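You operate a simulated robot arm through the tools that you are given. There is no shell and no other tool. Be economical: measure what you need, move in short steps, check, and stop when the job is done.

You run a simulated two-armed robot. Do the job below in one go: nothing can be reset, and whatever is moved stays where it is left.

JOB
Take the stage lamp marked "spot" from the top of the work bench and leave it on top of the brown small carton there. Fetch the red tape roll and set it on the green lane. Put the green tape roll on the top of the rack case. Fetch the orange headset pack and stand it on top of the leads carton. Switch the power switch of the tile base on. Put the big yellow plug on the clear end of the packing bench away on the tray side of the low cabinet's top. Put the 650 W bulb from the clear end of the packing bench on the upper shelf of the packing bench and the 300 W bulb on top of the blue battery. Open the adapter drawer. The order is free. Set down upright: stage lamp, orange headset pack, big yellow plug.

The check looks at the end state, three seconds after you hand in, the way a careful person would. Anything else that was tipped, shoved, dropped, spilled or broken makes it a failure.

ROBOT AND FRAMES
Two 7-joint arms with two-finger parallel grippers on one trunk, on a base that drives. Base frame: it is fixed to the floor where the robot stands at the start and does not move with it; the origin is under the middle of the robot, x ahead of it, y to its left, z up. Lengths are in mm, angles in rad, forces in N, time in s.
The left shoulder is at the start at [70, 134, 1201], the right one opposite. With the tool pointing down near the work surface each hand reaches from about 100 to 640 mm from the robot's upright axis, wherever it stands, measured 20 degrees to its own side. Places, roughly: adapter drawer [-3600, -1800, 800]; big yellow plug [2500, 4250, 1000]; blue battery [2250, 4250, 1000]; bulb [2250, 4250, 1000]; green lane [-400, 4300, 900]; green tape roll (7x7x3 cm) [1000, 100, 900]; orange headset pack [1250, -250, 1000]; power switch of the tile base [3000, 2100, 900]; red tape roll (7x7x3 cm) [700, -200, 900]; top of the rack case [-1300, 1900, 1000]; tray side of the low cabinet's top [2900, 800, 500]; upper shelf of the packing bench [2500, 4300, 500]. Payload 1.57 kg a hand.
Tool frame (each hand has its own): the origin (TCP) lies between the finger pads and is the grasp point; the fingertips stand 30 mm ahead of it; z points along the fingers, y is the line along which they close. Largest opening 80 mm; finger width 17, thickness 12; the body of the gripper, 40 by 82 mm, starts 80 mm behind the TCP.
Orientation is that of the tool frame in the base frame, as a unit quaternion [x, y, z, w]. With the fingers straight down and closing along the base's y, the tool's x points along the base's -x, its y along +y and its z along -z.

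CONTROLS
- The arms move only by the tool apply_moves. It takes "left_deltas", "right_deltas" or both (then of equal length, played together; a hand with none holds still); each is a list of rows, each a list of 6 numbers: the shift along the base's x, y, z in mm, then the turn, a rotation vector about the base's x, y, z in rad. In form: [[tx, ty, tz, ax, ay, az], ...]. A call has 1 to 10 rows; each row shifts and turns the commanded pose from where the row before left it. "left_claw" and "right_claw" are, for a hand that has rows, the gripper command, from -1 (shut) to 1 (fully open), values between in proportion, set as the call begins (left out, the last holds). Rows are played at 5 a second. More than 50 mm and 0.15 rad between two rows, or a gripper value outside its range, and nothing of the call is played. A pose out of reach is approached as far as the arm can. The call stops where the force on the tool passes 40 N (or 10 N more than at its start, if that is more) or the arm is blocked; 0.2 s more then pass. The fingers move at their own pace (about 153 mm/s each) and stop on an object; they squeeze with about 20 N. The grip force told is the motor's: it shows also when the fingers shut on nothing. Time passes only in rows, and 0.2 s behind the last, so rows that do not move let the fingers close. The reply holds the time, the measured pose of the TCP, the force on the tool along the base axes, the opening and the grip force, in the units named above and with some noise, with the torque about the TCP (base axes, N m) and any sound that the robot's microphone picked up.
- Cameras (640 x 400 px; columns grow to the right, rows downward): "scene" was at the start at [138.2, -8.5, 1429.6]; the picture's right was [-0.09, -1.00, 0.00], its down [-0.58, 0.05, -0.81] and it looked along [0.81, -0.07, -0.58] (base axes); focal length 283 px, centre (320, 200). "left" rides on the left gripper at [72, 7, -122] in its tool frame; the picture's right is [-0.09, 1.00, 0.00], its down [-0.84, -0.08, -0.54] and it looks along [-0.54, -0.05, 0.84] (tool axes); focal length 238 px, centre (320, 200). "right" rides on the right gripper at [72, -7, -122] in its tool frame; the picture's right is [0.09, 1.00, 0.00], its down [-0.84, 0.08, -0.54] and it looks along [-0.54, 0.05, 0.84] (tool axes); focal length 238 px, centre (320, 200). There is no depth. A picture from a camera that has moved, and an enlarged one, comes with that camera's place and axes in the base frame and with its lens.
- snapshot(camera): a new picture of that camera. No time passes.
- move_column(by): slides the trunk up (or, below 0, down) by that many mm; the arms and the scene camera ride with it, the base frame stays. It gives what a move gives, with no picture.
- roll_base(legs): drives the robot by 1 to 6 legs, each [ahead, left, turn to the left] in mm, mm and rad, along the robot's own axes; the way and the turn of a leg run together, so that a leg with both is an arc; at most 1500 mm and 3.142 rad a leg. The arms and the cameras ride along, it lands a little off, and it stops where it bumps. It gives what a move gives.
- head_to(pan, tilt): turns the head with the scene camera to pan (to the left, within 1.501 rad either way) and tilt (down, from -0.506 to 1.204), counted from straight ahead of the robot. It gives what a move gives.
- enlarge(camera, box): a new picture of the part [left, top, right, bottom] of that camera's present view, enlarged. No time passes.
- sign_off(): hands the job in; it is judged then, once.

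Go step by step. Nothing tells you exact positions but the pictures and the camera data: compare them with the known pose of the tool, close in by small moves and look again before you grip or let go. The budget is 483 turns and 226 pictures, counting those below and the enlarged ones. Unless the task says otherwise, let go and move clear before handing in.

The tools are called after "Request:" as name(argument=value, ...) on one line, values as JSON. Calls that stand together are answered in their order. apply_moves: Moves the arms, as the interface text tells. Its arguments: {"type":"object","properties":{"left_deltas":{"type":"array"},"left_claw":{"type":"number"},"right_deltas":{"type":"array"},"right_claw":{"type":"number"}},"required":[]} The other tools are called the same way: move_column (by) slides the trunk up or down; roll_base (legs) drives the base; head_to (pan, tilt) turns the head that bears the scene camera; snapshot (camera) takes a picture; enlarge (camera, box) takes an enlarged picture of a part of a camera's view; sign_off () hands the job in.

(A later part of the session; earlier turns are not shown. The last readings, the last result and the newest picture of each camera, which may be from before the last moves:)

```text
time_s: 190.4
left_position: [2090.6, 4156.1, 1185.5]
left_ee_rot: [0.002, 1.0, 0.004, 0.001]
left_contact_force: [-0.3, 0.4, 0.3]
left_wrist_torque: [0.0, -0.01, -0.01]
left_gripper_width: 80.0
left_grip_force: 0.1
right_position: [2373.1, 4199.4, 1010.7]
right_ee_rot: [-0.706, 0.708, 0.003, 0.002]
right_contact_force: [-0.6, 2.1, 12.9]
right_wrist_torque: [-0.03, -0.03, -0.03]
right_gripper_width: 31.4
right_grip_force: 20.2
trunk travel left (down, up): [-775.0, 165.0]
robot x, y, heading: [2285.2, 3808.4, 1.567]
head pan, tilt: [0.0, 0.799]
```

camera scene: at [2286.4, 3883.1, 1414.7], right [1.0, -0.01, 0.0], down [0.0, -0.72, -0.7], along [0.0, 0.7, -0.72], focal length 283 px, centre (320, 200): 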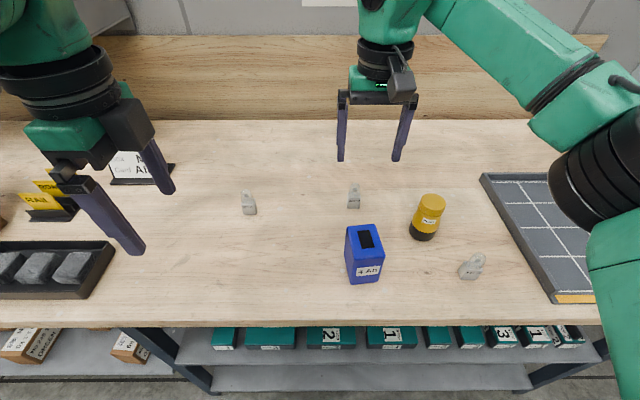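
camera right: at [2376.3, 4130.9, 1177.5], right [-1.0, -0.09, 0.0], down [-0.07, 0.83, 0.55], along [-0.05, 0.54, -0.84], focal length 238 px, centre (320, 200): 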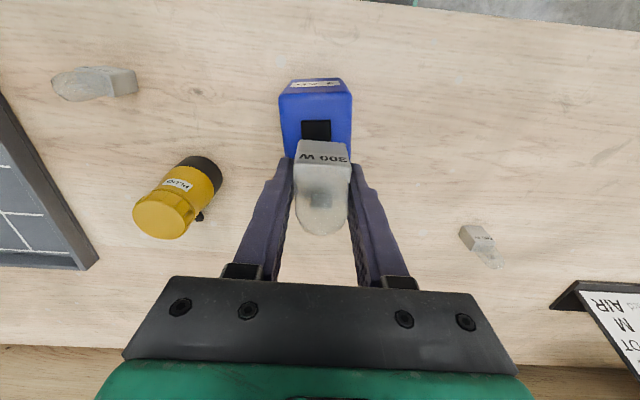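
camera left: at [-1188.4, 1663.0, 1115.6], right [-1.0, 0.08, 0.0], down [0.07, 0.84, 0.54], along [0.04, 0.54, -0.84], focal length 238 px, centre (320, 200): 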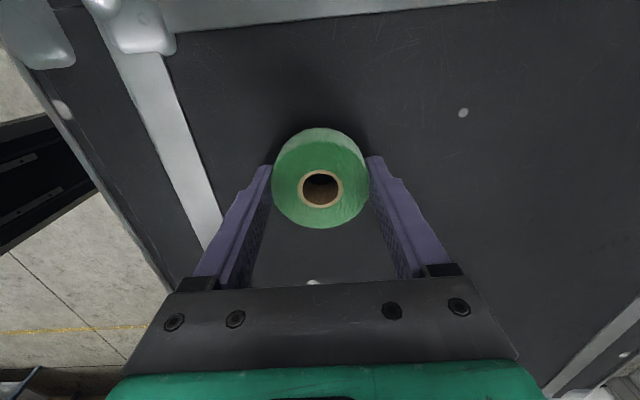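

It's seated. I'll ease off, release and lift.

Request:
apply_moves(right_deltas=[[0, 0, 2, 0, 0, 0], [0, 0, 0, 0, 0, 0]])

Request:
apply_moves(right_deltas=[[0, 0, 0, 0, 0, 0], [0, 0, 0, 0, 0, 0], [0, 0, 20, 0, 0, 0], [0, 0, 45, 0, 0, 0], [0, 0, 45, 0, 0, 0], [0, 0, 40, 0, 0, 0]], right_claw=0.5)

Request:
enlarge(camera="scene", box=[300, 160, 500, 310])

Request:
snapshot(camera="right")

```text
time_s: 191.1
left_position: [2093.5, 4157.6, 1185.4]
left_ee_rot: [0.002, 1.0, 0.005, 0.002]
left_contact_force: [-0.6, -0.8, 0.8]
left_wrist_torque: [0.0, 0.03, 0.01]
left_gripper_width: 80.1
left_grip_force: 0.0
right_position: [2374.3, 4199.1, 1011.2]
right_ee_rot: [-0.705, 0.71, 0.002, 0.002]
right_contact_force: [-0.2, -0.2, 0.1]
right_wrist_torque: [-0.01, -0.01, 0.0]
right_gripper_width: 31.3
right_grip_force: 19.9
trunk travel left (down, up): [-775.0, 165.0]
robot x, y, heading: [2286.2, 3805.5, 1.568]
head pan, tilt: [0.0, 0.799]
```

```text
time_s: 192.4
left_position: [2090.6, 4156.0, 1184.1]
left_ee_rot: [0.002, 1.0, 0.005, 0.002]
left_contact_force: [0.1, -0.6, -1.0]
left_wrist_torque: [0.02, 0.01, 0.01]
left_gripper_width: 80.1
left_grip_force: 0.0
right_position: [2372.0, 4197.4, 1163.5]
right_ee_rot: [-0.706, 0.708, 0.004, 0.002]
right_contact_force: [-0.1, 0.1, -0.3]
right_wrist_torque: [-0.02, 0.01, 0.02]
right_gripper_width: 60.1
right_grip_force: 0.0
trunk travel left (down, up): [-775.0, 165.0]
robot x, y, heading: [2289.1, 3804.9, 1.565]
head pan, tilt: [0.0, 0.799]
```

```text
2.67 times, centred on (400, 235) of scene
camera zoom: at [2286.1, 3936.1, 1414.8], right [1.0, -0.01, 0.0], down [0.0, -0.72, -0.7], along [0.0, 0.7, -0.72], focal length 755 px, centre (107, 107)
```

zoom: 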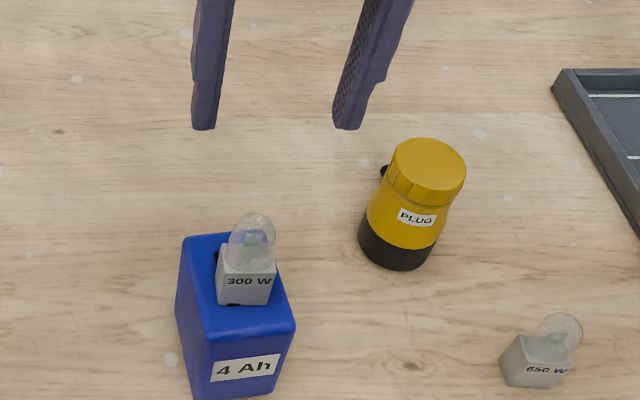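

```text
137 pictures are left
camera right: at [2377.6, 4126.3, 1284.5], right [-1.0, -0.09, 0.0], down [-0.07, 0.83, 0.55], along [-0.05, 0.55, -0.84], focal length 238 px, centre (320, 200)
```

right: 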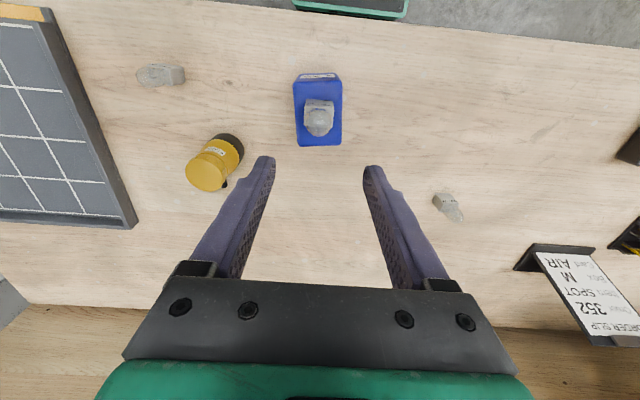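

The 300 W bulb stands on the battery. For the 650 W bulb, which goes onto a low shelf under the bench, I'll grip with the tool tilted 45° forward so it can be placed from the front. I'll tilt while moving right.

Request:
apply_moves(right_deltas=[[38, -12, 0, 0.131, 0, 0], [38, -12, 0, 0.131, 0, 0], [38, -12, 0, 0.131, 0, 0], [38, -12, -20, 0.131, 0, 0], [38, -12, -20, 0.131, 0, 0], [37, -10, -20, 0.131, 0, 0], [0, 0, -35, 0, 0, 0], [0, 0, -35, 0, 0, 0], [0, 0, -30, 0, 0, 0]], right_claw=0.5)

Request:
snapshot(camera="right")

Request:
snapshot(camera="scene")

```text
time_s: 194.4
left_position: [2093.2, 4158.0, 1184.6]
left_ee_rot: [0.002, 1.0, 0.003, 0.0]
left_contact_force: [-0.2, 0.6, 0.7]
left_wrist_torque: [-0.06, 0.02, -0.01]
left_gripper_width: 79.9
left_grip_force: 0.0
right_position: [2607.8, 4145.5, 1006.3]
right_ee_rot: [-0.651, 0.653, 0.275, 0.271]
right_contact_force: [0.3, 0.2, -0.1]
right_wrist_torque: [-0.03, -0.01, 0.02]
right_gripper_width: 60.0
right_grip_force: 0.1
right hand out of reach, approached as far as the arm can: row 6, 7
trunk travel left (down, up): [-775.0, 165.0]
robot x, y, heading: [2286.2, 3805.1, 1.567]
head pan, tilt: [0.0, 0.799]
```

```text
136 pictures are left
camera right: at [2614.8, 4008.4, 1041.5], right [-1.0, -0.06, -0.06], down [-0.07, 0.2, 0.98], along [-0.05, 0.98, -0.2], focal length 238 px, centre (320, 200)
```

right: 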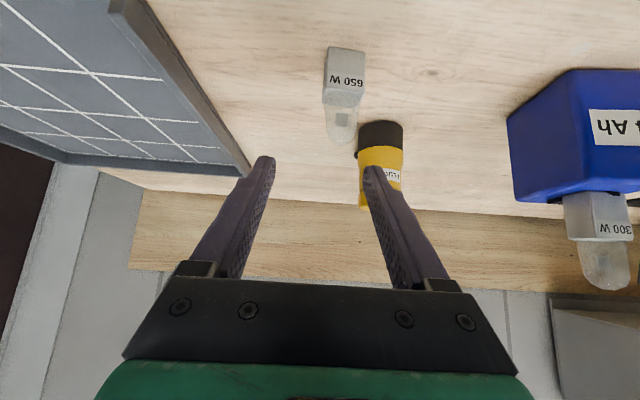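

```text
135 pictures are left
camera scene: at [2288.6, 3938.3, 1414.6], right [1.0, -0.01, 0.0], down [-0.01, -0.72, -0.7], along [0.0, 0.7, -0.72], focal length 283 px, centre (320, 200)
```

scene: 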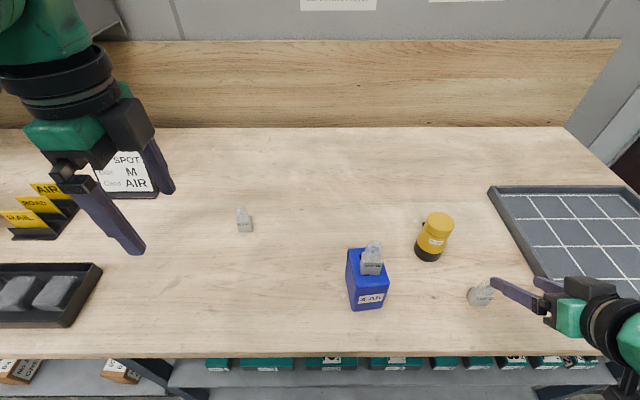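

The camera shows the 650 W bulb base at about [2595, 4184, 900]. I'll go to the pre-grasp point along the tilted approach line.

Request:
apply_moves(right_deltas=[[-7, -12, -20, 0, 0, 0], [-6, -7, -22, 0, 0, 0], [0, 12, -12, 0, 0, 0], [0, 12, -12, 0, 0, 0]])

Request:
snapshot(camera="right")

Request:
enlarge(camera="scene", box=[440, 240, 560, 330])

```text
time_s: 195.4
left_position: [2091.5, 4156.9, 1183.6]
left_ee_rot: [0.002, 1.0, 0.004, 0.002]
left_contact_force: [0.2, 0.9, 0.3]
left_wrist_torque: [-0.02, 0.02, 0.0]
left_gripper_width: 80.3
left_grip_force: 0.0
right_position: [2601.8, 4162.6, 961.3]
right_ee_rot: [-0.651, 0.654, 0.273, 0.272]
right_contact_force: [-0.2, 0.3, 0.9]
right_wrist_torque: [0.01, -0.01, -0.02]
right_gripper_width: 60.1
right_grip_force: 0.0
right hand out of reach, approached as far as the arm can: row 1, 2
trunk travel left (down, up): [-775.0, 165.0]
robot x, y, heading: [2286.7, 3806.0, 1.569]
head pan, tilt: [0.0, 0.799]
```

```text
134 pictures are left
camera right: at [2607.4, 4026.3, 996.3], right [-1.0, -0.06, -0.06], down [-0.07, 0.2, 0.98], along [-0.05, 0.98, -0.21], focal length 238 px, centre (320, 200)
```

right: 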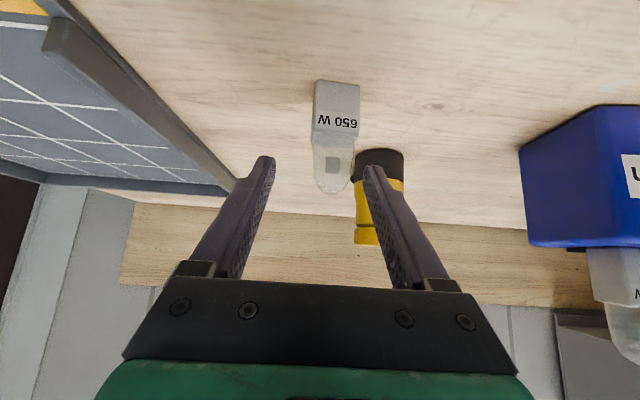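

```text
4.44 times, centred on (500, 285) of scene
camera zoom: at [2286.4, 3938.8, 1414.5], right [1.0, -0.01, 0.0], down [0.0, -0.72, -0.7], along [0.0, 0.7, -0.72], focal length 1258 px, centre (-480, -178)
```

zoom: 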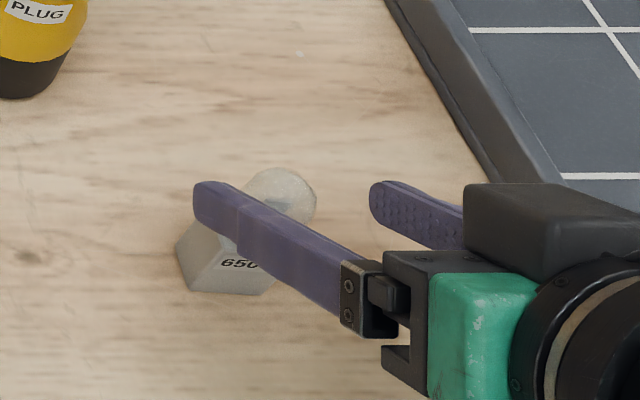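

The base is at [2593.5, 4182] and the bench surface is near z 884. I'll move the fingers around the base.

Request:
apply_moves(right_deltas=[[-8, 0, -10, 0, 0, 0], [0, 8, -18, 0, 0, 0], [0, 8, -17, 0, 0, 0], [0, 0, 0, 0, 0, 0]])

Request:
snapshot(camera="right")

Request:
enlarge(camera="scene", box=[440, 240, 560, 330])

```text
time_s: 196.4
left_position: [2090.1, 4158.3, 1185.2]
left_ee_rot: [0.001, 1.0, 0.005, 0.001]
left_contact_force: [-0.1, -0.8, -0.2]
left_wrist_torque: [-0.03, 0.01, 0.03]
left_gripper_width: 80.0
left_grip_force: 0.0
right_position: [2593.4, 4178.5, 917.0]
right_ee_rot: [-0.651, 0.653, 0.274, 0.272]
right_contact_force: [-0.8, 0.0, -0.7]
right_wrist_torque: [0.03, -0.01, 0.04]
right_gripper_width: 60.2
right_grip_force: 0.0
trunk travel left (down, up): [-775.0, 165.0]
robot x, y, heading: [2284.8, 3808.1, 1.565]
head pan, tilt: [0.0, 0.799]
```

```text
132 pictures are left
camera right: at [2598.8, 4041.2, 952.4], right [-1.0, -0.06, -0.06], down [-0.07, 0.2, 0.98], along [-0.05, 0.98, -0.2], focal length 238 px, centre (320, 200)
```

right: 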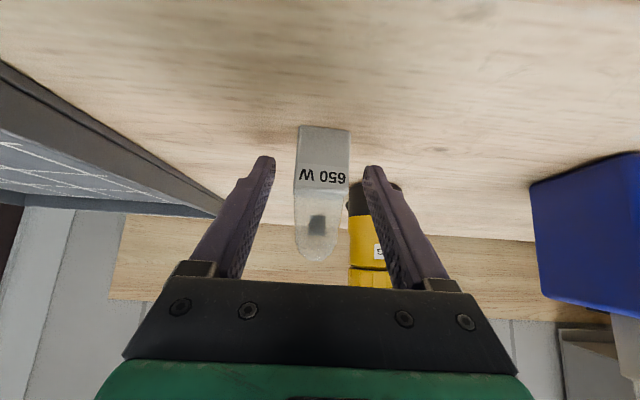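

```text
4.44 times, centred on (500, 285) of scene
camera zoom: at [2286.3, 3936.5, 1414.8], right [1.0, -0.01, 0.0], down [0.0, -0.72, -0.7], along [0.0, 0.7, -0.72], focal length 1258 px, centre (-480, -178)
```

zoom: 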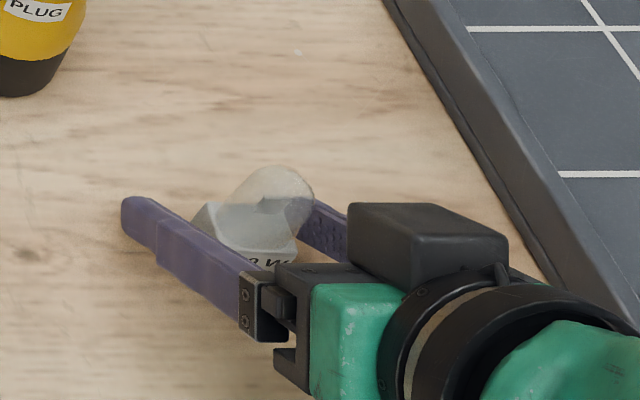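

The fingers straddle the base. I'll close and lift.

Request:
apply_moves(right_deltas=[[0, 0, 0, 0, 0, 0], [0, 0, 0, 0, 0, 0], [0, 0, 0, 0, 0, 0], [0, 0, 10, 0, 0, 0], [0, 0, 30, 0, 0, 0]], right_claw=-1)

Request:
snapshot(camera="right")

```text
time_s: 197.7
left_position: [2090.2, 4156.4, 1185.5]
left_ee_rot: [0.002, 1.0, 0.005, 0.001]
left_contact_force: [0.3, -0.4, 0.1]
left_wrist_torque: [0.0, -0.01, -0.01]
left_gripper_width: 80.3
left_grip_force: 0.1
right_position: [2592.8, 4179.1, 956.7]
right_ee_rot: [-0.652, 0.653, 0.274, 0.271]
right_contact_force: [0.3, 0.5, -0.2]
right_wrist_torque: [-0.01, -0.01, -0.01]
right_gripper_width: 31.4
right_grip_force: 19.6
trunk travel left (down, up): [-775.0, 165.0]
robot x, y, heading: [2286.2, 3804.5, 1.565]
head pan, tilt: [0.0, 0.799]
```

```text
130 pictures are left
camera right: at [2597.9, 4041.8, 991.5], right [-1.0, -0.06, -0.06], down [-0.07, 0.2, 0.98], along [-0.05, 0.98, -0.2], focal length 238 px, centre (320, 200)
```

right: 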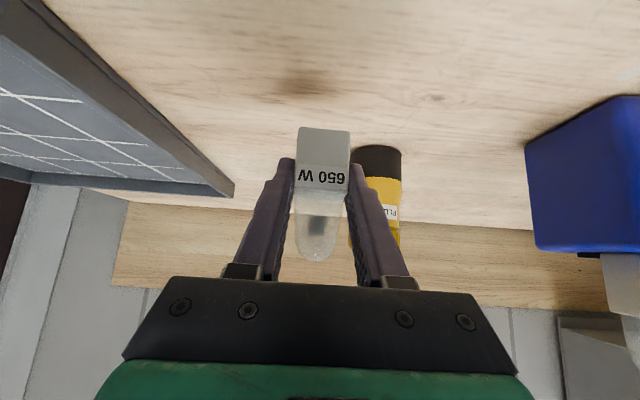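

The 650 W bulb is held, with its bottom about 33 mm below the TCP. I'll raise it a bit, back away from the bench, lower the trunk and look at the shelf.

Request:
apply_moves(right_deltas=[[0, 0, 30, 0, 0, 0], [0, -20, 20, 0, 0, 0]])

Request:
roll_base(legs=[[-450, 0, 0]])

Request:
move_column(by=-420)

Request:
head_to(pan=0.0, tilt=0.5)

Request:
snapshot(camera="scene")

```text
time_s: 198.2
left_position: [2089.5, 4154.1, 1185.0]
left_ee_rot: [0.002, 1.0, 0.005, 0.001]
left_contact_force: [0.4, -0.2, 0.1]
left_wrist_torque: [0.01, -0.04, 0.01]
left_gripper_width: 79.9
left_grip_force: 0.1
right_position: [2595.7, 4157.4, 1006.3]
right_ee_rot: [-0.647, 0.656, 0.271, 0.28]
right_contact_force: [0.3, -0.1, -0.3]
right_wrist_torque: [-0.01, 0.0, -0.02]
right_gripper_width: 31.2
right_grip_force: 19.7
right hand out of reach, approached as far as the arm can: row 2
trunk travel left (down, up): [-775.0, 165.0]
robot x, y, heading: [2283.7, 3806.8, 1.57]
head pan, tilt: [0.0, 0.799]
```

```text
time_s: 200.9
left_position: [2089.5, 3714.0, 1184.9]
left_ee_rot: [0.002, 1.0, 0.004, 0.001]
left_contact_force: [-0.1, 0.0, -0.7]
left_wrist_torque: [-0.04, 0.01, 0.0]
left_gripper_width: 80.2
left_grip_force: 0.0
right_position: [2595.4, 3715.4, 1004.0]
right_ee_rot: [-0.648, 0.657, 0.269, 0.277]
right_contact_force: [0.2, -0.2, -0.2]
right_wrist_torque: [0.02, 0.01, -0.01]
right_gripper_width: 31.3
right_grip_force: 20.1
trunk travel left (down, up): [-775.0, 165.0]
robot x, y, heading: [2285.5, 3362.4, 1.564]
head pan, tilt: [0.0, 0.799]
```

```text
refused: -420 is not a number from -400 to 400
```

```text
time_s: 201.7
left_position: [2088.4, 3712.6, 1185.6]
left_ee_rot: [0.001, 1.0, 0.004, 0.001]
left_contact_force: [-1.0, -0.3, 0.4]
left_wrist_torque: [-0.01, 0.0, 0.03]
left_gripper_width: 80.2
left_grip_force: 0.1
right_position: [2596.1, 3714.9, 1004.5]
right_ee_rot: [-0.647, 0.656, 0.27, 0.278]
right_contact_force: [0.5, -1.5, -0.8]
right_wrist_torque: [0.03, 0.01, -0.01]
right_gripper_width: 31.1
right_grip_force: 20.1
trunk travel left (down, up): [-775.0, 165.0]
robot x, y, heading: [2284.0, 3364.0, 1.57]
head pan, tilt: [0.0, 0.499]
```

```text
129 pictures are left
camera scene: at [2284.4, 3502.3, 1440.7], right [1.0, 0.0, 0.0], down [0.0, -0.48, -0.88], along [0.0, 0.88, -0.48], focal length 283 px, centre (320, 200)
```

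scene: 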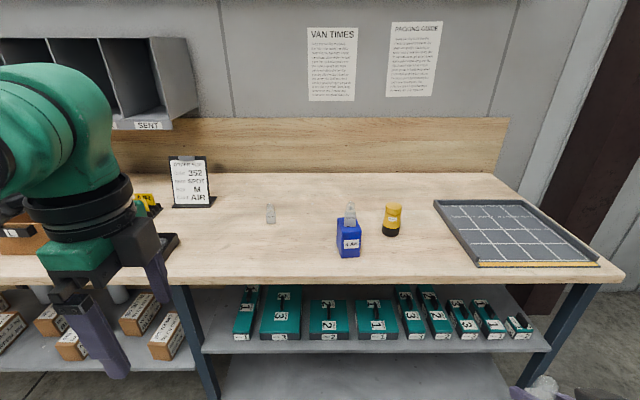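

Request:
move_column(by=-380)

Request:
snapshot(camera="scene")

```text
time_s: 205.4
left_position: [2088.3, 3713.3, 805.9]
left_ee_rot: [0.002, 1.0, 0.005, 0.0]
left_contact_force: [0.1, 0.0, 0.1]
left_wrist_torque: [-0.03, 0.01, 0.0]
left_gripper_width: 80.1
left_grip_force: 0.0
right_position: [2595.2, 3714.0, 625.1]
right_ee_rot: [-0.647, 0.656, 0.271, 0.279]
right_contact_force: [-0.6, 0.1, -0.4]
right_wrist_torque: [-0.01, 0.01, 0.01]
right_gripper_width: 31.1
right_grip_force: 19.7
trunk travel left (down, up): [-395.0, 545.0]
robot x, y, heading: [2282.7, 3363.0, 1.562]
head pan, tilt: [0.0, 0.499]
```

```text
128 pictures are left
camera scene: at [2284.4, 3502.7, 1060.7], right [1.0, 0.0, 0.0], down [0.0, -0.48, -0.88], along [0.0, 0.88, -0.48], focal length 283 px, centre (320, 200)
```

scene: 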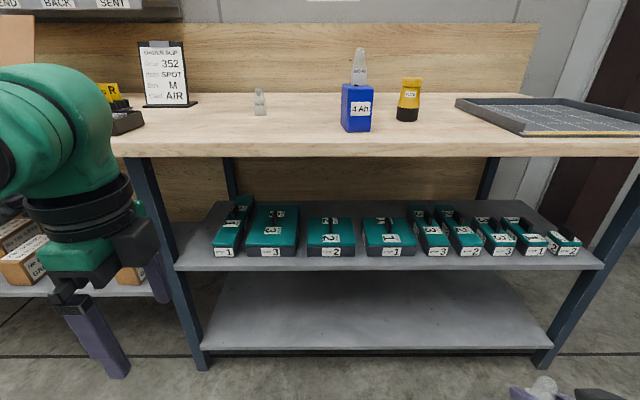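

Request:
enlarge(camera="scene", box=[160, 180, 400, 300])

Request:
enlarge(camera="scene", box=[390, 180, 630, 300])

```text
2.67 times, centred on (280, 240) of scene
camera zoom: at [2284.4, 3502.7, 1060.7], right [1.0, 0.0, 0.0], down [0.0, -0.48, -0.88], along [0.0, 0.88, -0.48], focal length 755 px, centre (427, 93)
```

zoom: 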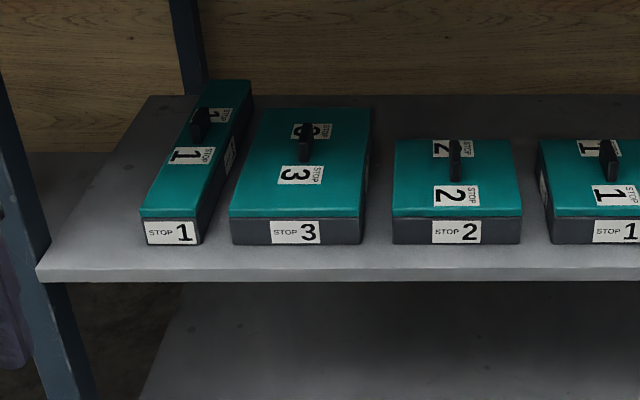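

```text
2.67 times, centred on (510, 240) of scene
camera zoom: at [2284.4, 3502.7, 1060.7], right [1.0, 0.0, 0.0], down [0.0, -0.48, -0.88], along [0.0, 0.88, -0.48], focal length 755 px, centre (-187, 93)
```

zoom: 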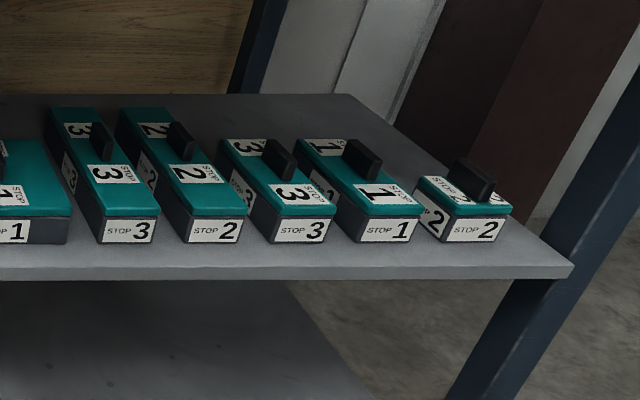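

The upper shelf is at z about 530 with its front edge at y about 4097. There's a free ~100 mm space left of the STOP 1 case, x about 1885–1984. I'll retract the left hand, bring the right hand nearer the centre, and line the base up there.

Request:
apply_moves(left_deltas=[[0, -25, 30, 0, 0, 0], [0, -25, 30, 0, 0, 0], [0, -25, 30, 0, 0, 0], [0, -25, 30, 0, 0, 0], [0, -20, 30, 0, 0, 0]], right_deltas=[[-28, 8, 5, 0, 0, 0], [-28, 8, 5, 0, 0, 0], [-28, 8, 5, 0, 0, 0], [-28, 8, 5, 0, 0, 0], [-28, 8, 5, 0, 0, 0]])

Request:
roll_base(legs=[[0, 515, 0.005], [250, 0, 0]])

Request:
snapshot(camera="scene")

Request:
snapshot(camera="right")

```text
time_s: 206.6
left_position: [2119.9, 3605.5, 927.4]
left_ee_rot: [0.003, 1.0, 0.005, 0.002]
left_contact_force: [0.1, -0.4, 0.1]
left_wrist_torque: [0.04, -0.03, 0.0]
left_gripper_width: 80.1
left_grip_force: 0.2
left hand out of reach, approached as far as the arm can: row 4, 5
right_position: [2482.4, 3769.5, 650.2]
right_ee_rot: [-0.645, 0.656, 0.272, 0.282]
right_contact_force: [-2.2, -2.3, -5.0]
right_wrist_torque: [0.47, -0.1, -0.12]
right_gripper_width: 31.5
right_grip_force: 20.3
right hand out of reach, approached as far as the arm can: row 1, 2, 3
trunk travel left (down, up): [-395.0, 545.0]
robot x, y, heading: [2282.1, 3363.9, 1.563]
head pan, tilt: [0.0, 0.499]
```

```text
time_s: 211.0
left_position: [1595.9, 3851.8, 928.0]
left_ee_rot: [-0.004, 1.0, 0.004, 0.001]
left_contact_force: [0.3, 0.5, 0.0]
left_wrist_torque: [-0.06, 0.01, 0.0]
left_gripper_width: 80.1
left_grip_force: 0.0
right_position: [1955.5, 4015.5, 645.6]
right_ee_rot: [-0.652, 0.652, 0.271, 0.276]
right_contact_force: [0.0, 0.7, -0.1]
right_wrist_torque: [0.03, 0.01, 0.06]
right_gripper_width: 31.1
right_grip_force: 20.0
trunk travel left (down, up): [-395.0, 545.0]
robot x, y, heading: [1760.9, 3604.8, 1.579]
head pan, tilt: [0.0, 0.499]
```

```text
125 pictures are left
camera scene: at [1761.2, 3748.2, 1060.6], right [1.0, 0.01, 0.0], down [0.0, -0.48, -0.88], along [-0.01, 0.88, -0.48], focal length 283 px, centre (320, 200)
```

scene: 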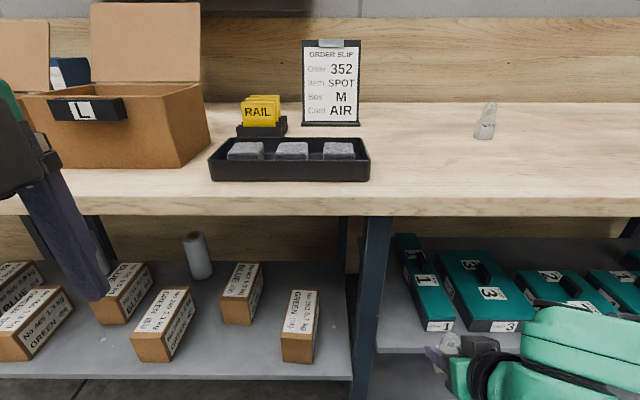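

```text
124 pictures are left
camera right: at [1960.3, 3878.8, 681.1], right [-1.0, -0.06, -0.07], down [-0.08, 0.2, 0.98], along [-0.04, 0.98, -0.2], focal length 238 px, centre (320, 200)
```

right: 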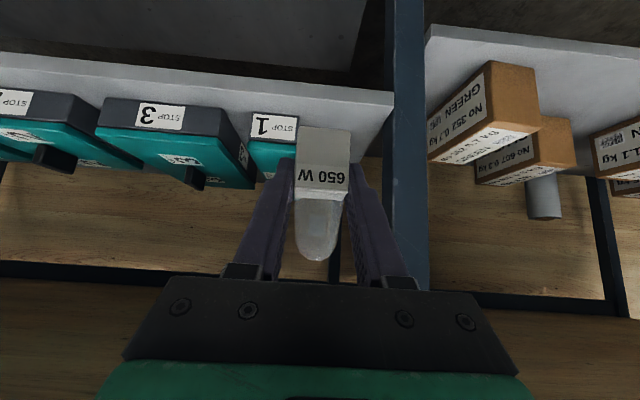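

The free slot is x 1882–1983, so I'll aim the bulb at x 1933, y about 4140. I'll drive 90 mm ahead, then fine-position the arm.

Request:
roll_base(legs=[[90, 0, 0]])

Request:
apply_moves(right_deltas=[[-10, 8, -15, 0, 0, 0], [-10, 8, -15, 0, 0, 0], [0, 5, -10, 0, 0, 0]])

Request:
snapshot(camera="right")

Request:
enlarge(camera="scene", box=[360, 220, 600, 400])

```text
time_s: 212.2
left_position: [1594.4, 3941.0, 927.1]
left_ee_rot: [-0.005, 1.0, 0.004, 0.001]
left_contact_force: [0.5, -0.8, -0.1]
left_wrist_torque: [-0.01, -0.01, 0.0]
left_gripper_width: 79.8
left_grip_force: 0.0
right_position: [1953.6, 4107.2, 645.3]
right_ee_rot: [-0.651, 0.653, 0.271, 0.276]
right_contact_force: [-0.1, -0.1, -0.9]
right_wrist_torque: [0.0, 0.01, -0.04]
right_gripper_width: 31.4
right_grip_force: 19.9
trunk travel left (down, up): [-395.0, 545.0]
robot x, y, heading: [1759.3, 3697.5, 1.58]
head pan, tilt: [0.0, 0.499]
```

```text
time_s: 212.9
left_position: [1595.1, 3940.5, 927.1]
left_ee_rot: [-0.006, 1.0, 0.005, 0.001]
left_contact_force: [0.0, -0.7, 0.6]
left_wrist_torque: [0.0, 0.0, -0.02]
left_gripper_width: 80.0
left_grip_force: 0.1
right_position: [1933.0, 4125.2, 605.6]
right_ee_rot: [-0.651, 0.653, 0.272, 0.275]
right_contact_force: [-0.5, 0.0, 0.3]
right_wrist_torque: [0.02, -0.02, 0.03]
right_gripper_width: 31.4
right_grip_force: 20.3
trunk travel left (down, up): [-395.0, 545.0]
robot x, y, heading: [1761.1, 3695.9, 1.579]
head pan, tilt: [0.0, 0.499]
```

```text
123 pictures are left
camera right: at [1939.4, 3989.0, 641.1], right [-1.0, -0.06, -0.07], down [-0.08, 0.2, 0.98], along [-0.05, 0.98, -0.2], focal length 238 px, centre (320, 200)
```

right: 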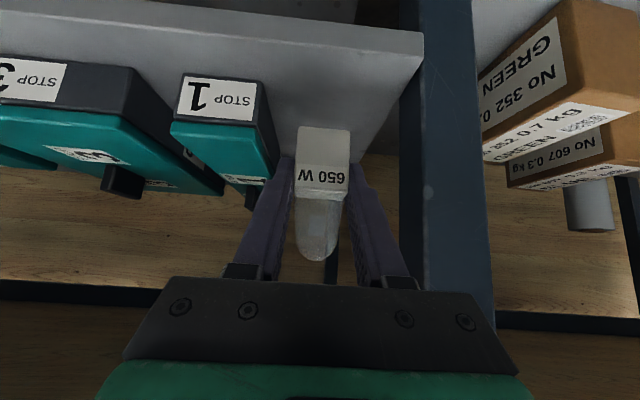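

```text
2.22 times, centred on (480, 310) of scene
camera zoom: at [1760.3, 3838.1, 1060.7], right [1.0, 0.01, 0.0], down [0.0, -0.48, -0.88], along [-0.01, 0.88, -0.48], focal length 629 px, centre (-36, -44)
```

zoom: 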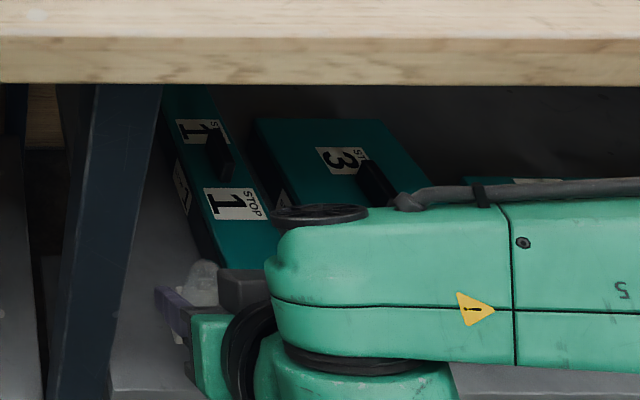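

Clear on both sides. I'll lower toward the shelf.

Request:
apply_moves(right_deltas=[[0, 6, -12, 0, 0, 0], [0, 6, -12, 0, 0, 0], [0, 0, -8, 0, 0, 0], [0, 0, 0, 0, 0, 0]])

Request:
snapshot(camera="right")

```text
time_s: 213.9
left_position: [1595.2, 3940.4, 927.5]
left_ee_rot: [-0.005, 1.0, 0.004, 0.001]
left_contact_force: [-0.1, 0.9, -0.4]
left_wrist_torque: [0.03, 0.01, 0.05]
left_gripper_width: 79.9
left_grip_force: 0.0
right_position: [1935.1, 4138.3, 575.2]
right_ee_rot: [-0.652, 0.652, 0.272, 0.276]
right_contact_force: [-1.0, 0.2, 0.2]
right_wrist_torque: [-0.02, 0.0, -0.02]
right_gripper_width: 31.4
right_grip_force: 19.9
trunk travel left (down, up): [-395.0, 545.0]
robot x, y, heading: [1759.8, 3698.2, 1.571]
head pan, tilt: [0.0, 0.499]
```

```text
121 pictures are left
camera right: at [1939.0, 4001.8, 609.9], right [-1.0, -0.06, -0.07], down [-0.08, 0.2, 0.98], along [-0.05, 0.98, -0.2], focal length 238 px, centre (320, 200)
```

right: 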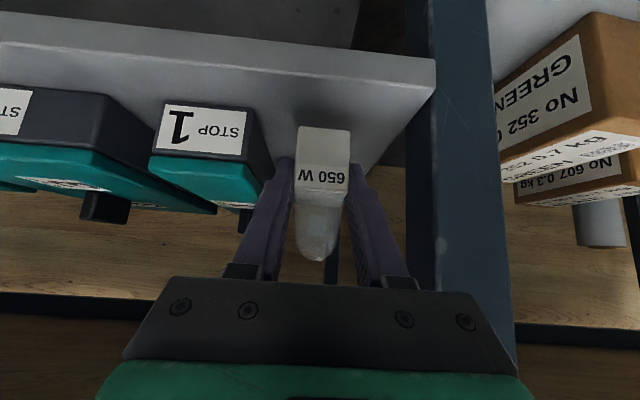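

Request:
apply_moves(right_deltas=[[0, 0, -4, 0, 0, 0], [0, 0, -3, 0, 0, 0], [0, 0, 0, 0, 0, 0]])

Request:
apply_moves(right_deltas=[[0, 0, -3, 0, 0, 0], [0, 0, 0, 0, 0, 0]])

Request:
apply_moves(right_deltas=[[0, 0, -3, 0, 0, 0], [0, 0, 0, 0, 0, 0]])

```text
time_s: 214.8
left_position: [1595.1, 3940.4, 927.4]
left_ee_rot: [-0.005, 1.0, 0.004, 0.0]
left_contact_force: [0.6, -0.3, 0.0]
left_wrist_torque: [0.01, -0.02, 0.0]
left_gripper_width: 79.9
left_grip_force: 0.1
right_position: [1934.7, 4139.5, 567.9]
right_ee_rot: [-0.651, 0.652, 0.271, 0.276]
right_contact_force: [0.0, 0.7, -1.3]
right_wrist_torque: [-0.01, -0.02, -0.02]
right_gripper_width: 31.4
right_grip_force: 20.1
trunk travel left (down, up): [-395.0, 545.0]
robot x, y, heading: [1758.1, 3698.6, 1.578]
head pan, tilt: [0.0, 0.499]
```

```text
time_s: 215.3
left_position: [1596.5, 3939.9, 926.0]
left_ee_rot: [-0.005, 1.0, 0.004, 0.0]
left_contact_force: [-0.2, -0.4, -0.4]
left_wrist_torque: [0.0, 0.01, -0.01]
left_gripper_width: 79.8
left_grip_force: 0.2
right_position: [1934.3, 4138.4, 564.4]
right_ee_rot: [-0.651, 0.652, 0.272, 0.276]
right_contact_force: [-0.3, -0.3, -1.5]
right_wrist_torque: [0.01, 0.03, 0.0]
right_gripper_width: 31.0
right_grip_force: 20.0
trunk travel left (down, up): [-395.0, 545.0]
robot x, y, heading: [1761.4, 3699.7, 1.582]
head pan, tilt: [0.0, 0.499]
```

```text
time_s: 215.9
left_position: [1595.4, 3938.5, 927.1]
left_ee_rot: [-0.005, 1.0, 0.004, 0.001]
left_contact_force: [-0.1, -0.1, 0.6]
left_wrist_torque: [0.01, 0.0, 0.0]
left_gripper_width: 80.1
left_grip_force: 0.2
right_position: [1933.1, 4138.0, 561.4]
right_ee_rot: [-0.652, 0.653, 0.271, 0.275]
right_contact_force: [-0.1, -0.4, 0.9]
right_wrist_torque: [-0.04, 0.01, -0.01]
right_gripper_width: 31.6
right_grip_force: 19.9
trunk travel left (down, up): [-395.0, 545.0]
robot x, y, heading: [1765.8, 3698.0, 1.575]
head pan, tilt: [0.0, 0.499]
```

Request:
apply_moves(right_deltas=[[0, 0, -2, 0, 0, 0], [0, 0, 0, 0, 0, 0]])

Request:
apply_moves(right_deltas=[[0, 0, -2, 0, 0, 0], [0, 0, 0, 0, 0, 0]])

Request:
snapshot(camera="right")

```text
time_s: 216.6
left_position: [1595.9, 3939.9, 926.9]
left_ee_rot: [-0.005, 1.0, 0.004, 0.001]
left_contact_force: [-0.1, 0.0, -0.3]
left_wrist_torque: [0.03, -0.02, 0.03]
left_gripper_width: 79.9
left_grip_force: 0.0
right_position: [1933.2, 4139.5, 559.4]
right_ee_rot: [-0.652, 0.653, 0.271, 0.276]
right_contact_force: [-0.2, 0.5, 0.3]
right_wrist_torque: [0.03, -0.02, 0.04]
right_gripper_width: 31.4
right_grip_force: 20.1
trunk travel left (down, up): [-395.0, 545.0]
robot x, y, heading: [1762.7, 3695.9, 1.579]
head pan, tilt: [0.0, 0.499]
```

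```text
time_s: 217.2
left_position: [1595.1, 3939.3, 927.1]
left_ee_rot: [-0.005, 1.0, 0.005, 0.001]
left_contact_force: [0.5, 0.4, 0.0]
left_wrist_torque: [0.01, -0.02, 0.02]
left_gripper_width: 80.1
left_grip_force: 0.0
right_position: [1933.3, 4140.3, 558.7]
right_ee_rot: [-0.652, 0.652, 0.272, 0.276]
right_contact_force: [0.3, -0.3, 1.0]
right_wrist_torque: [0.02, 0.02, 0.01]
right_gripper_width: 31.5
right_grip_force: 20.4
trunk travel left (down, up): [-395.0, 545.0]
robot x, y, heading: [1754.4, 3698.8, 1.572]
head pan, tilt: [0.0, 0.499]
```

```text
120 pictures are left
camera right: at [1939.3, 4002.4, 592.3], right [-1.0, -0.06, -0.07], down [-0.08, 0.2, 0.98], along [-0.05, 0.98, -0.2], focal length 238 px, centre (320, 200)
```

right: 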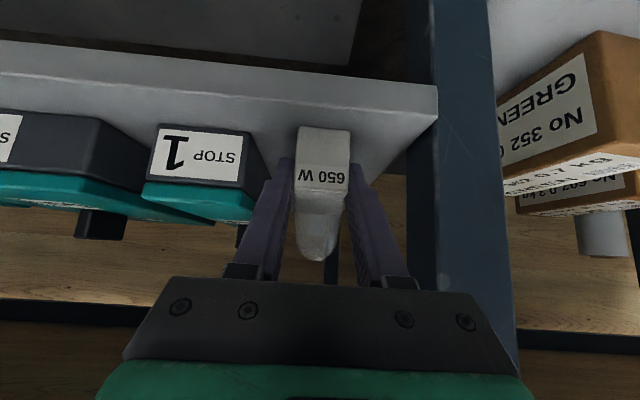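

Close views put the shelf nearer z 517, so I'll keep stepping down.

Request:
apply_moves(right_deltas=[[0, 0, -2, 0, 0, 0], [0, 0, -2, 0, 0, 0], [0, 0, 0, 0, 0, 0]])

Request:
apply_moves(right_deltas=[[0, 0, -2, 0, 0, 0], [0, 0, 0, 0, 0, 0]])

Request:
apply_moves(right_deltas=[[0, 0, -2, 0, 0, 0], [0, 0, 0, 0, 0, 0]])

Request:
apply_moves(right_deltas=[[0, 0, -2, 0, 0, 0], [0, 0, 0, 0, 0, 0]])

```text
time_s: 217.9
left_position: [1595.6, 3938.6, 928.3]
left_ee_rot: [-0.005, 1.0, 0.005, 0.002]
left_contact_force: [0.1, -0.2, 0.6]
left_wrist_torque: [-0.03, -0.01, -0.01]
left_gripper_width: 79.6
left_grip_force: 0.1
right_position: [1933.9, 4138.7, 554.8]
right_ee_rot: [-0.651, 0.652, 0.273, 0.278]
right_contact_force: [2.2, 2.1, 12.5]
right_wrist_torque: [0.08, -0.01, -0.03]
right_gripper_width: 31.6
right_grip_force: 20.4
trunk travel left (down, up): [-395.0, 545.0]
robot x, y, heading: [1762.7, 3696.6, 1.575]
head pan, tilt: [0.0, 0.499]
```

```text
time_s: 218.6
left_position: [1594.8, 3938.9, 928.5]
left_ee_rot: [-0.005, 1.0, 0.006, 0.001]
left_contact_force: [0.7, 0.2, 0.0]
left_wrist_torque: [0.0, 0.0, -0.04]
left_gripper_width: 79.9
left_grip_force: 0.0
right_position: [1933.9, 4137.8, 552.6]
right_ee_rot: [0.652, -0.652, -0.271, -0.276]
right_contact_force: [-0.6, 1.2, 14.3]
right_wrist_torque: [0.02, 0.1, 0.01]
right_gripper_width: 31.4
right_grip_force: 19.8
trunk travel left (down, up): [-395.0, 545.0]
robot x, y, heading: [1761.5, 3699.8, 1.576]
head pan, tilt: [0.0, 0.499]
```

```text
time_s: 219.2
left_position: [1595.2, 3937.3, 927.4]
left_ee_rot: [-0.004, 1.0, 0.006, 0.002]
left_contact_force: [0.8, 0.3, 0.0]
left_wrist_torque: [-0.01, -0.03, -0.01]
left_gripper_width: 79.7
left_grip_force: 0.2
right_position: [1933.1, 4137.7, 549.8]
right_ee_rot: [-0.651, 0.652, 0.272, 0.277]
right_contact_force: [-2.2, 2.5, 14.0]
right_wrist_torque: [0.05, 0.13, -0.02]
right_gripper_width: 31.6
right_grip_force: 20.2
trunk travel left (down, up): [-395.0, 545.0]
robot x, y, heading: [1760.2, 3695.2, 1.578]
head pan, tilt: [0.0, 0.499]
```

```text
time_s: 219.8
left_position: [1594.0, 3937.3, 927.8]
left_ee_rot: [-0.005, 1.0, 0.005, 0.002]
left_contact_force: [-0.3, 0.4, 0.1]
left_wrist_torque: [-0.01, 0.0, 0.02]
left_gripper_width: 79.9
left_grip_force: 0.1
right_position: [1933.2, 4138.8, 548.5]
right_ee_rot: [-0.651, 0.652, 0.272, 0.277]
right_contact_force: [-2.1, -1.2, 12.9]
right_wrist_torque: [0.0, 0.12, 0.01]
right_gripper_width: 31.6
right_grip_force: 20.2
trunk travel left (down, up): [-395.0, 545.0]
robot x, y, heading: [1765.1, 3698.5, 1.576]
head pan, tilt: [0.0, 0.499]
```

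It's resting on the shelf. I'll ease up, open slightly and back out along the tool axis.

Request:
apply_moves(right_deltas=[[0, 0, 2, 0, 0, 0], [0, 0, 0, 0, 0, 0]])

Request:
apply_moves(right_deltas=[[0, 0, 0, 0, 0, 0], [0, 0, 0, 0, 0, 0], [0, -6, 6, 0, 0, 0], [0, -15, 15, 0, 0, 0], [0, -25, 25, 0, 0, 0]], right_claw=0.15)

Request:
snapshot(camera="right")

```text
time_s: 220.3
left_position: [1594.7, 3939.6, 928.1]
left_ee_rot: [-0.005, 1.0, 0.004, 0.001]
left_contact_force: [-0.6, -0.5, 0.7]
left_wrist_torque: [-0.04, -0.01, -0.04]
left_gripper_width: 79.9
left_grip_force: 0.1
right_position: [1933.2, 4138.0, 548.6]
right_ee_rot: [-0.652, 0.652, 0.271, 0.275]
right_contact_force: [-0.9, -1.3, 1.4]
right_wrist_torque: [0.0, 0.05, 0.05]
right_gripper_width: 31.0
right_grip_force: 20.4
trunk travel left (down, up): [-395.0, 545.0]
robot x, y, heading: [1762.9, 3699.7, 1.581]
head pan, tilt: [0.0, 0.499]
```

```text
time_s: 221.6
left_position: [1595.7, 3939.3, 926.4]
left_ee_rot: [-0.005, 1.0, 0.005, 0.0]
left_contact_force: [0.8, -0.2, 0.5]
left_wrist_torque: [0.0, 0.01, -0.02]
left_gripper_width: 79.8
left_grip_force: 0.2
right_position: [1932.4, 4092.4, 596.6]
right_ee_rot: [-0.652, 0.653, 0.27, 0.276]
right_contact_force: [0.9, 0.5, -0.8]
right_wrist_torque: [0.02, -0.04, 0.01]
right_gripper_width: 46.1
right_grip_force: 0.1
trunk travel left (down, up): [-395.0, 545.0]
robot x, y, heading: [1761.6, 3700.2, 1.578]
head pan, tilt: [0.0, 0.499]
```

```text
119 pictures are left
camera right: at [1938.7, 3956.4, 631.5], right [-1.0, -0.06, -0.07], down [-0.08, 0.2, 0.98], along [-0.04, 0.98, -0.2], focal length 238 px, centre (320, 200)
```

right: 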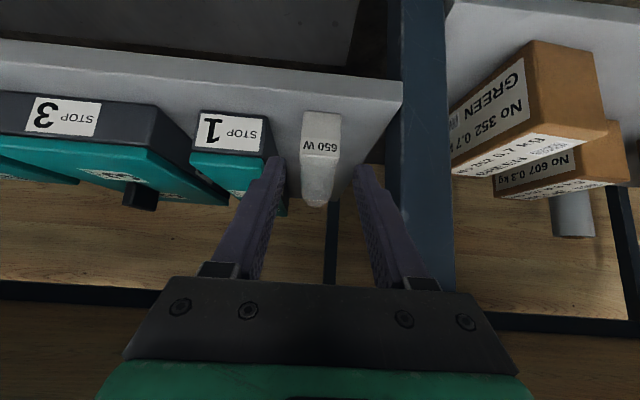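

The 650 W bulb stands on the upper shelf. I'll back away, raise the trunk and get ready for the yellow plug.

Request:
roll_base(legs=[[-300, 0, 0]])

Request:
move_column(by=380)

Request:
apply_moves(right_deltas=[[5, 0, 10, -0.131, 0, 0], [5, 0, 10, -0.131, 0, 0], [5, 0, 20, -0.131, 0, 0], [5, 0, 20, -0.131, 0, 0], [0, 0, 20, -0.131, 0, 0], [0, 0, 20, -0.131, 0, 0]], right_claw=1)

Request:
snapshot(camera="scene")

```text
time_s: 223.6
left_position: [1597.5, 3643.4, 928.8]
left_ee_rot: [-0.005, 1.0, 0.004, 0.002]
left_contact_force: [-0.5, 0.7, 0.2]
left_wrist_torque: [0.01, 0.02, 0.02]
left_gripper_width: 79.9
left_grip_force: 0.1
right_position: [1936.4, 3797.2, 596.5]
right_ee_rot: [-0.651, 0.653, 0.271, 0.276]
right_contact_force: [-1.0, 0.0, -0.4]
right_wrist_torque: [0.03, 0.04, 0.02]
right_gripper_width: 45.8
right_grip_force: 0.0
trunk travel left (down, up): [-395.0, 545.0]
robot x, y, heading: [1761.1, 3400.4, 1.582]
head pan, tilt: [0.0, 0.499]
```

```text
time_s: 227.2
left_position: [1597.9, 3642.2, 1308.0]
left_ee_rot: [-0.005, 1.0, 0.004, 0.001]
left_contact_force: [-0.2, 0.9, -0.1]
left_wrist_torque: [-0.02, 0.02, -0.01]
left_gripper_width: 80.1
left_grip_force: 0.1
right_position: [1936.2, 3796.3, 977.6]
right_ee_rot: [-0.652, 0.653, 0.27, 0.275]
right_contact_force: [1.1, -0.5, -0.3]
right_wrist_torque: [-0.03, -0.01, -0.04]
right_gripper_width: 46.1
right_grip_force: 0.1
trunk travel left (down, up): [-775.0, 165.0]
robot x, y, heading: [1765.5, 3402.9, 1.58]
head pan, tilt: [0.0, 0.499]
```

```text
time_s: 228.7
left_position: [1598.0, 3645.3, 1306.3]
left_ee_rot: [-0.005, 1.0, 0.004, 0.002]
left_contact_force: [-0.9, -0.4, -0.9]
left_wrist_torque: [-0.02, 0.01, -0.01]
left_gripper_width: 79.9
left_grip_force: 0.1
right_position: [1956.3, 3799.7, 1077.3]
right_ee_rot: [0.708, -0.707, 0.0, -0.002]
right_contact_force: [1.0, -0.3, -0.1]
right_wrist_torque: [0.01, 0.03, -0.02]
right_gripper_width: 80.2
right_grip_force: 0.0
trunk travel left (down, up): [-775.0, 165.0]
robot x, y, heading: [1762.2, 3403.4, 1.579]
head pan, tilt: [0.0, 0.499]
```

```text
118 pictures are left
camera scene: at [1762.1, 3542.9, 1440.6], right [1.0, 0.01, 0.0], down [0.0, -0.48, -0.88], along [-0.01, 0.88, -0.48], focal length 283 px, centre (320, 200)
```

scene: 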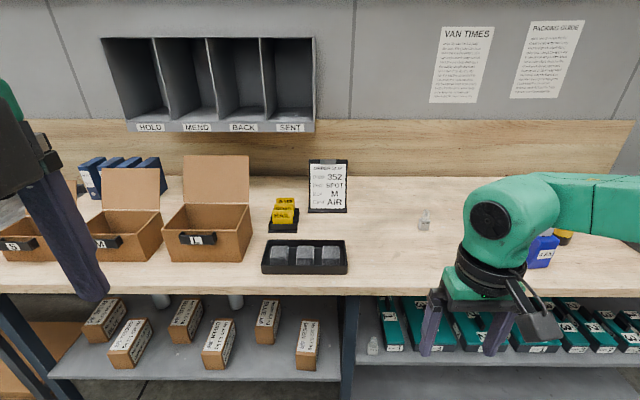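

Next is the plug at about [2519, 4295]. I'll slide right and move in.

Request:
roll_base(legs=[[0, -610, -0.009], [400, 0, 0]])

Request:
head_to(pan=-0.2, tilt=0.8)

Request:
snapshot(camera="scene")

Request:
snapshot(camera="right")

```text
time_s: 234.2
left_position: [2226.4, 4035.2, 1308.2]
left_ee_rot: [0.008, 1.0, 0.005, 0.0]
left_contact_force: [-0.5, -0.3, -0.3]
left_wrist_torque: [-0.01, -0.01, 0.01]
left_gripper_width: 80.0
left_grip_force: 0.1
right_position: [2588.4, 4183.7, 1077.6]
right_ee_rot: [-0.699, 0.715, 0.0, 0.005]
right_contact_force: [0.5, 0.3, -0.4]
right_wrist_torque: [0.0, -0.02, -0.01]
right_gripper_width: 80.0
right_grip_force: 0.1
trunk travel left (down, up): [-775.0, 165.0]
robot x, y, heading: [2383.0, 3790.7, 1.556]
head pan, tilt: [0.0, 0.499]
```

```text
time_s: 235.0
left_position: [2226.0, 4038.9, 1306.5]
left_ee_rot: [0.008, 1.0, 0.004, 0.001]
left_contact_force: [-0.4, 0.2, -1.1]
left_wrist_torque: [0.01, 0.01, 0.0]
left_gripper_width: 79.9
left_grip_force: 0.0
right_position: [2588.7, 4183.5, 1076.9]
right_ee_rot: [-0.699, 0.715, 0.0, 0.005]
right_contact_force: [0.4, -0.4, -0.7]
right_wrist_torque: [-0.02, 0.01, -0.01]
right_gripper_width: 79.7
right_grip_force: 0.2
trunk travel left (down, up): [-775.0, 165.0]
robot x, y, heading: [2385.1, 3794.1, 1.557]
head pan, tilt: [-0.201, 0.799]
```

```text
117 pictures are left
camera scene: at [2404.4, 3919.9, 1414.7], right [0.98, -0.21, 0.0], down [-0.15, -0.7, -0.7], along [0.15, 0.68, -0.72], focal length 283 px, centre (320, 200)
```

scene: 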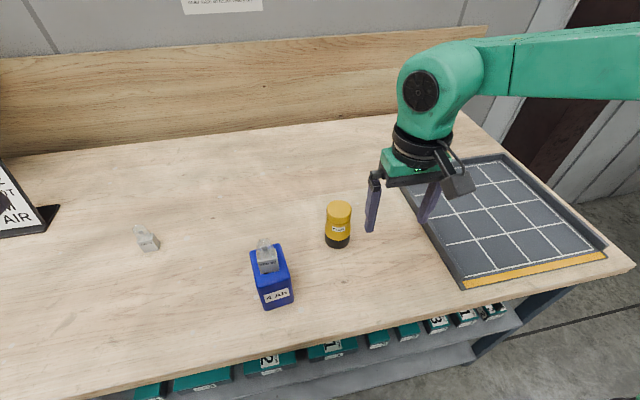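

```text
116 pictures are left
camera right: at [2592.4, 4112.0, 1199.0], right [-1.0, -0.07, -0.01], down [-0.06, 0.84, 0.55], along [-0.03, 0.55, -0.84], focal length 238 px, centre (320, 200)
```

right: 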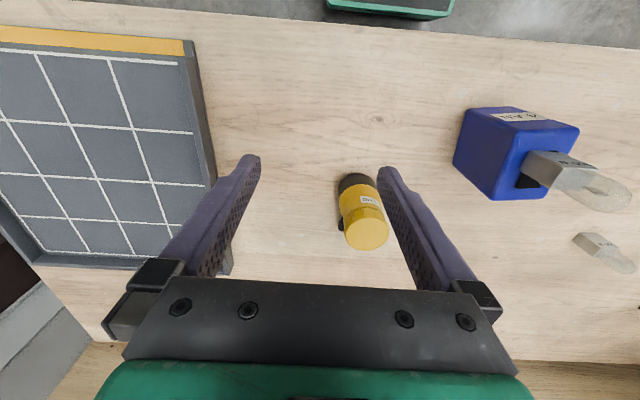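

The plug centre is at about [2527, 4290]. I'll move the hand over it.

Request:
apply_moves(right_deltas=[[-15, 27, 0, 0, 0, 0], [-15, 27, 0, 0, 0, 0], [-15, 27, 0, 0, 0, 0], [-16, 25, 0, 0, 0, 0], [0, 0, -25, 0, 0, 0]], right_claw=1)

Request:
snapshot(camera="right")

Request:
enlarge(camera="scene", box=[260, 150, 420, 270])

```text
time_s: 236.2
left_position: [2226.4, 4038.2, 1308.2]
left_ee_rot: [0.007, 1.0, 0.004, 0.001]
left_contact_force: [-1.5, -0.1, 0.0]
left_wrist_torque: [0.03, -0.01, 0.0]
left_gripper_width: 79.9
left_grip_force: 0.0
right_position: [2529.4, 4292.1, 1051.9]
right_ee_rot: [-0.699, 0.715, 0.0, 0.005]
right_contact_force: [0.3, -0.9, 0.5]
right_wrist_torque: [0.01, 0.02, -0.01]
right_gripper_width: 80.4
right_grip_force: 0.1
trunk travel left (down, up): [-775.0, 165.0]
robot x, y, heading: [2386.1, 3789.1, 1.552]
head pan, tilt: [-0.201, 0.799]
```

```text
115 pictures are left
camera right: at [2532.1, 4219.2, 1173.5], right [-1.0, -0.07, -0.01], down [-0.06, 0.83, 0.55], along [-0.03, 0.55, -0.84], focal length 238 px, centre (320, 200)
```

right: 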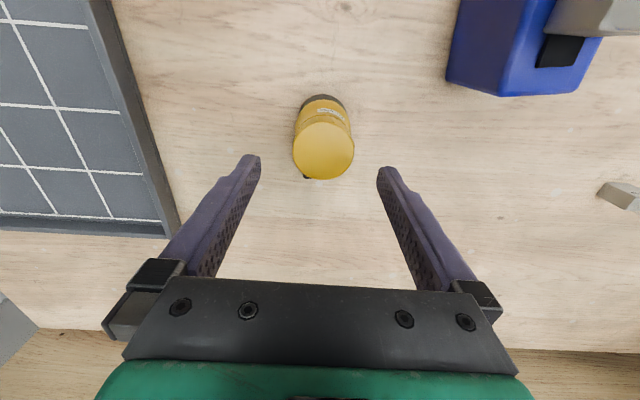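

```text
3.33 times, centred on (340, 210) of scene
camera zoom: at [2404.7, 3919.3, 1414.7], right [0.98, -0.21, 0.0], down [-0.15, -0.7, -0.7], along [0.15, 0.68, -0.72], focal length 943 px, centre (253, 167)
```

zoom: 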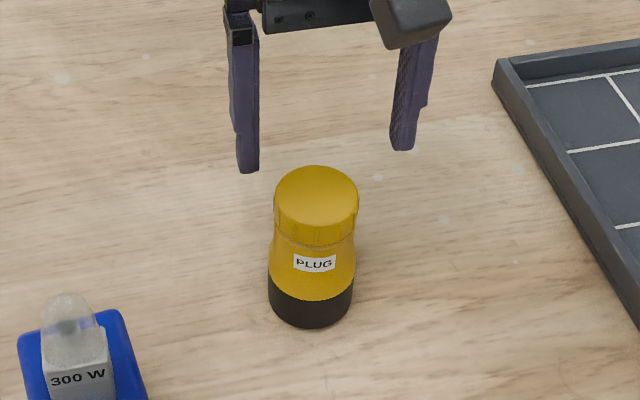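

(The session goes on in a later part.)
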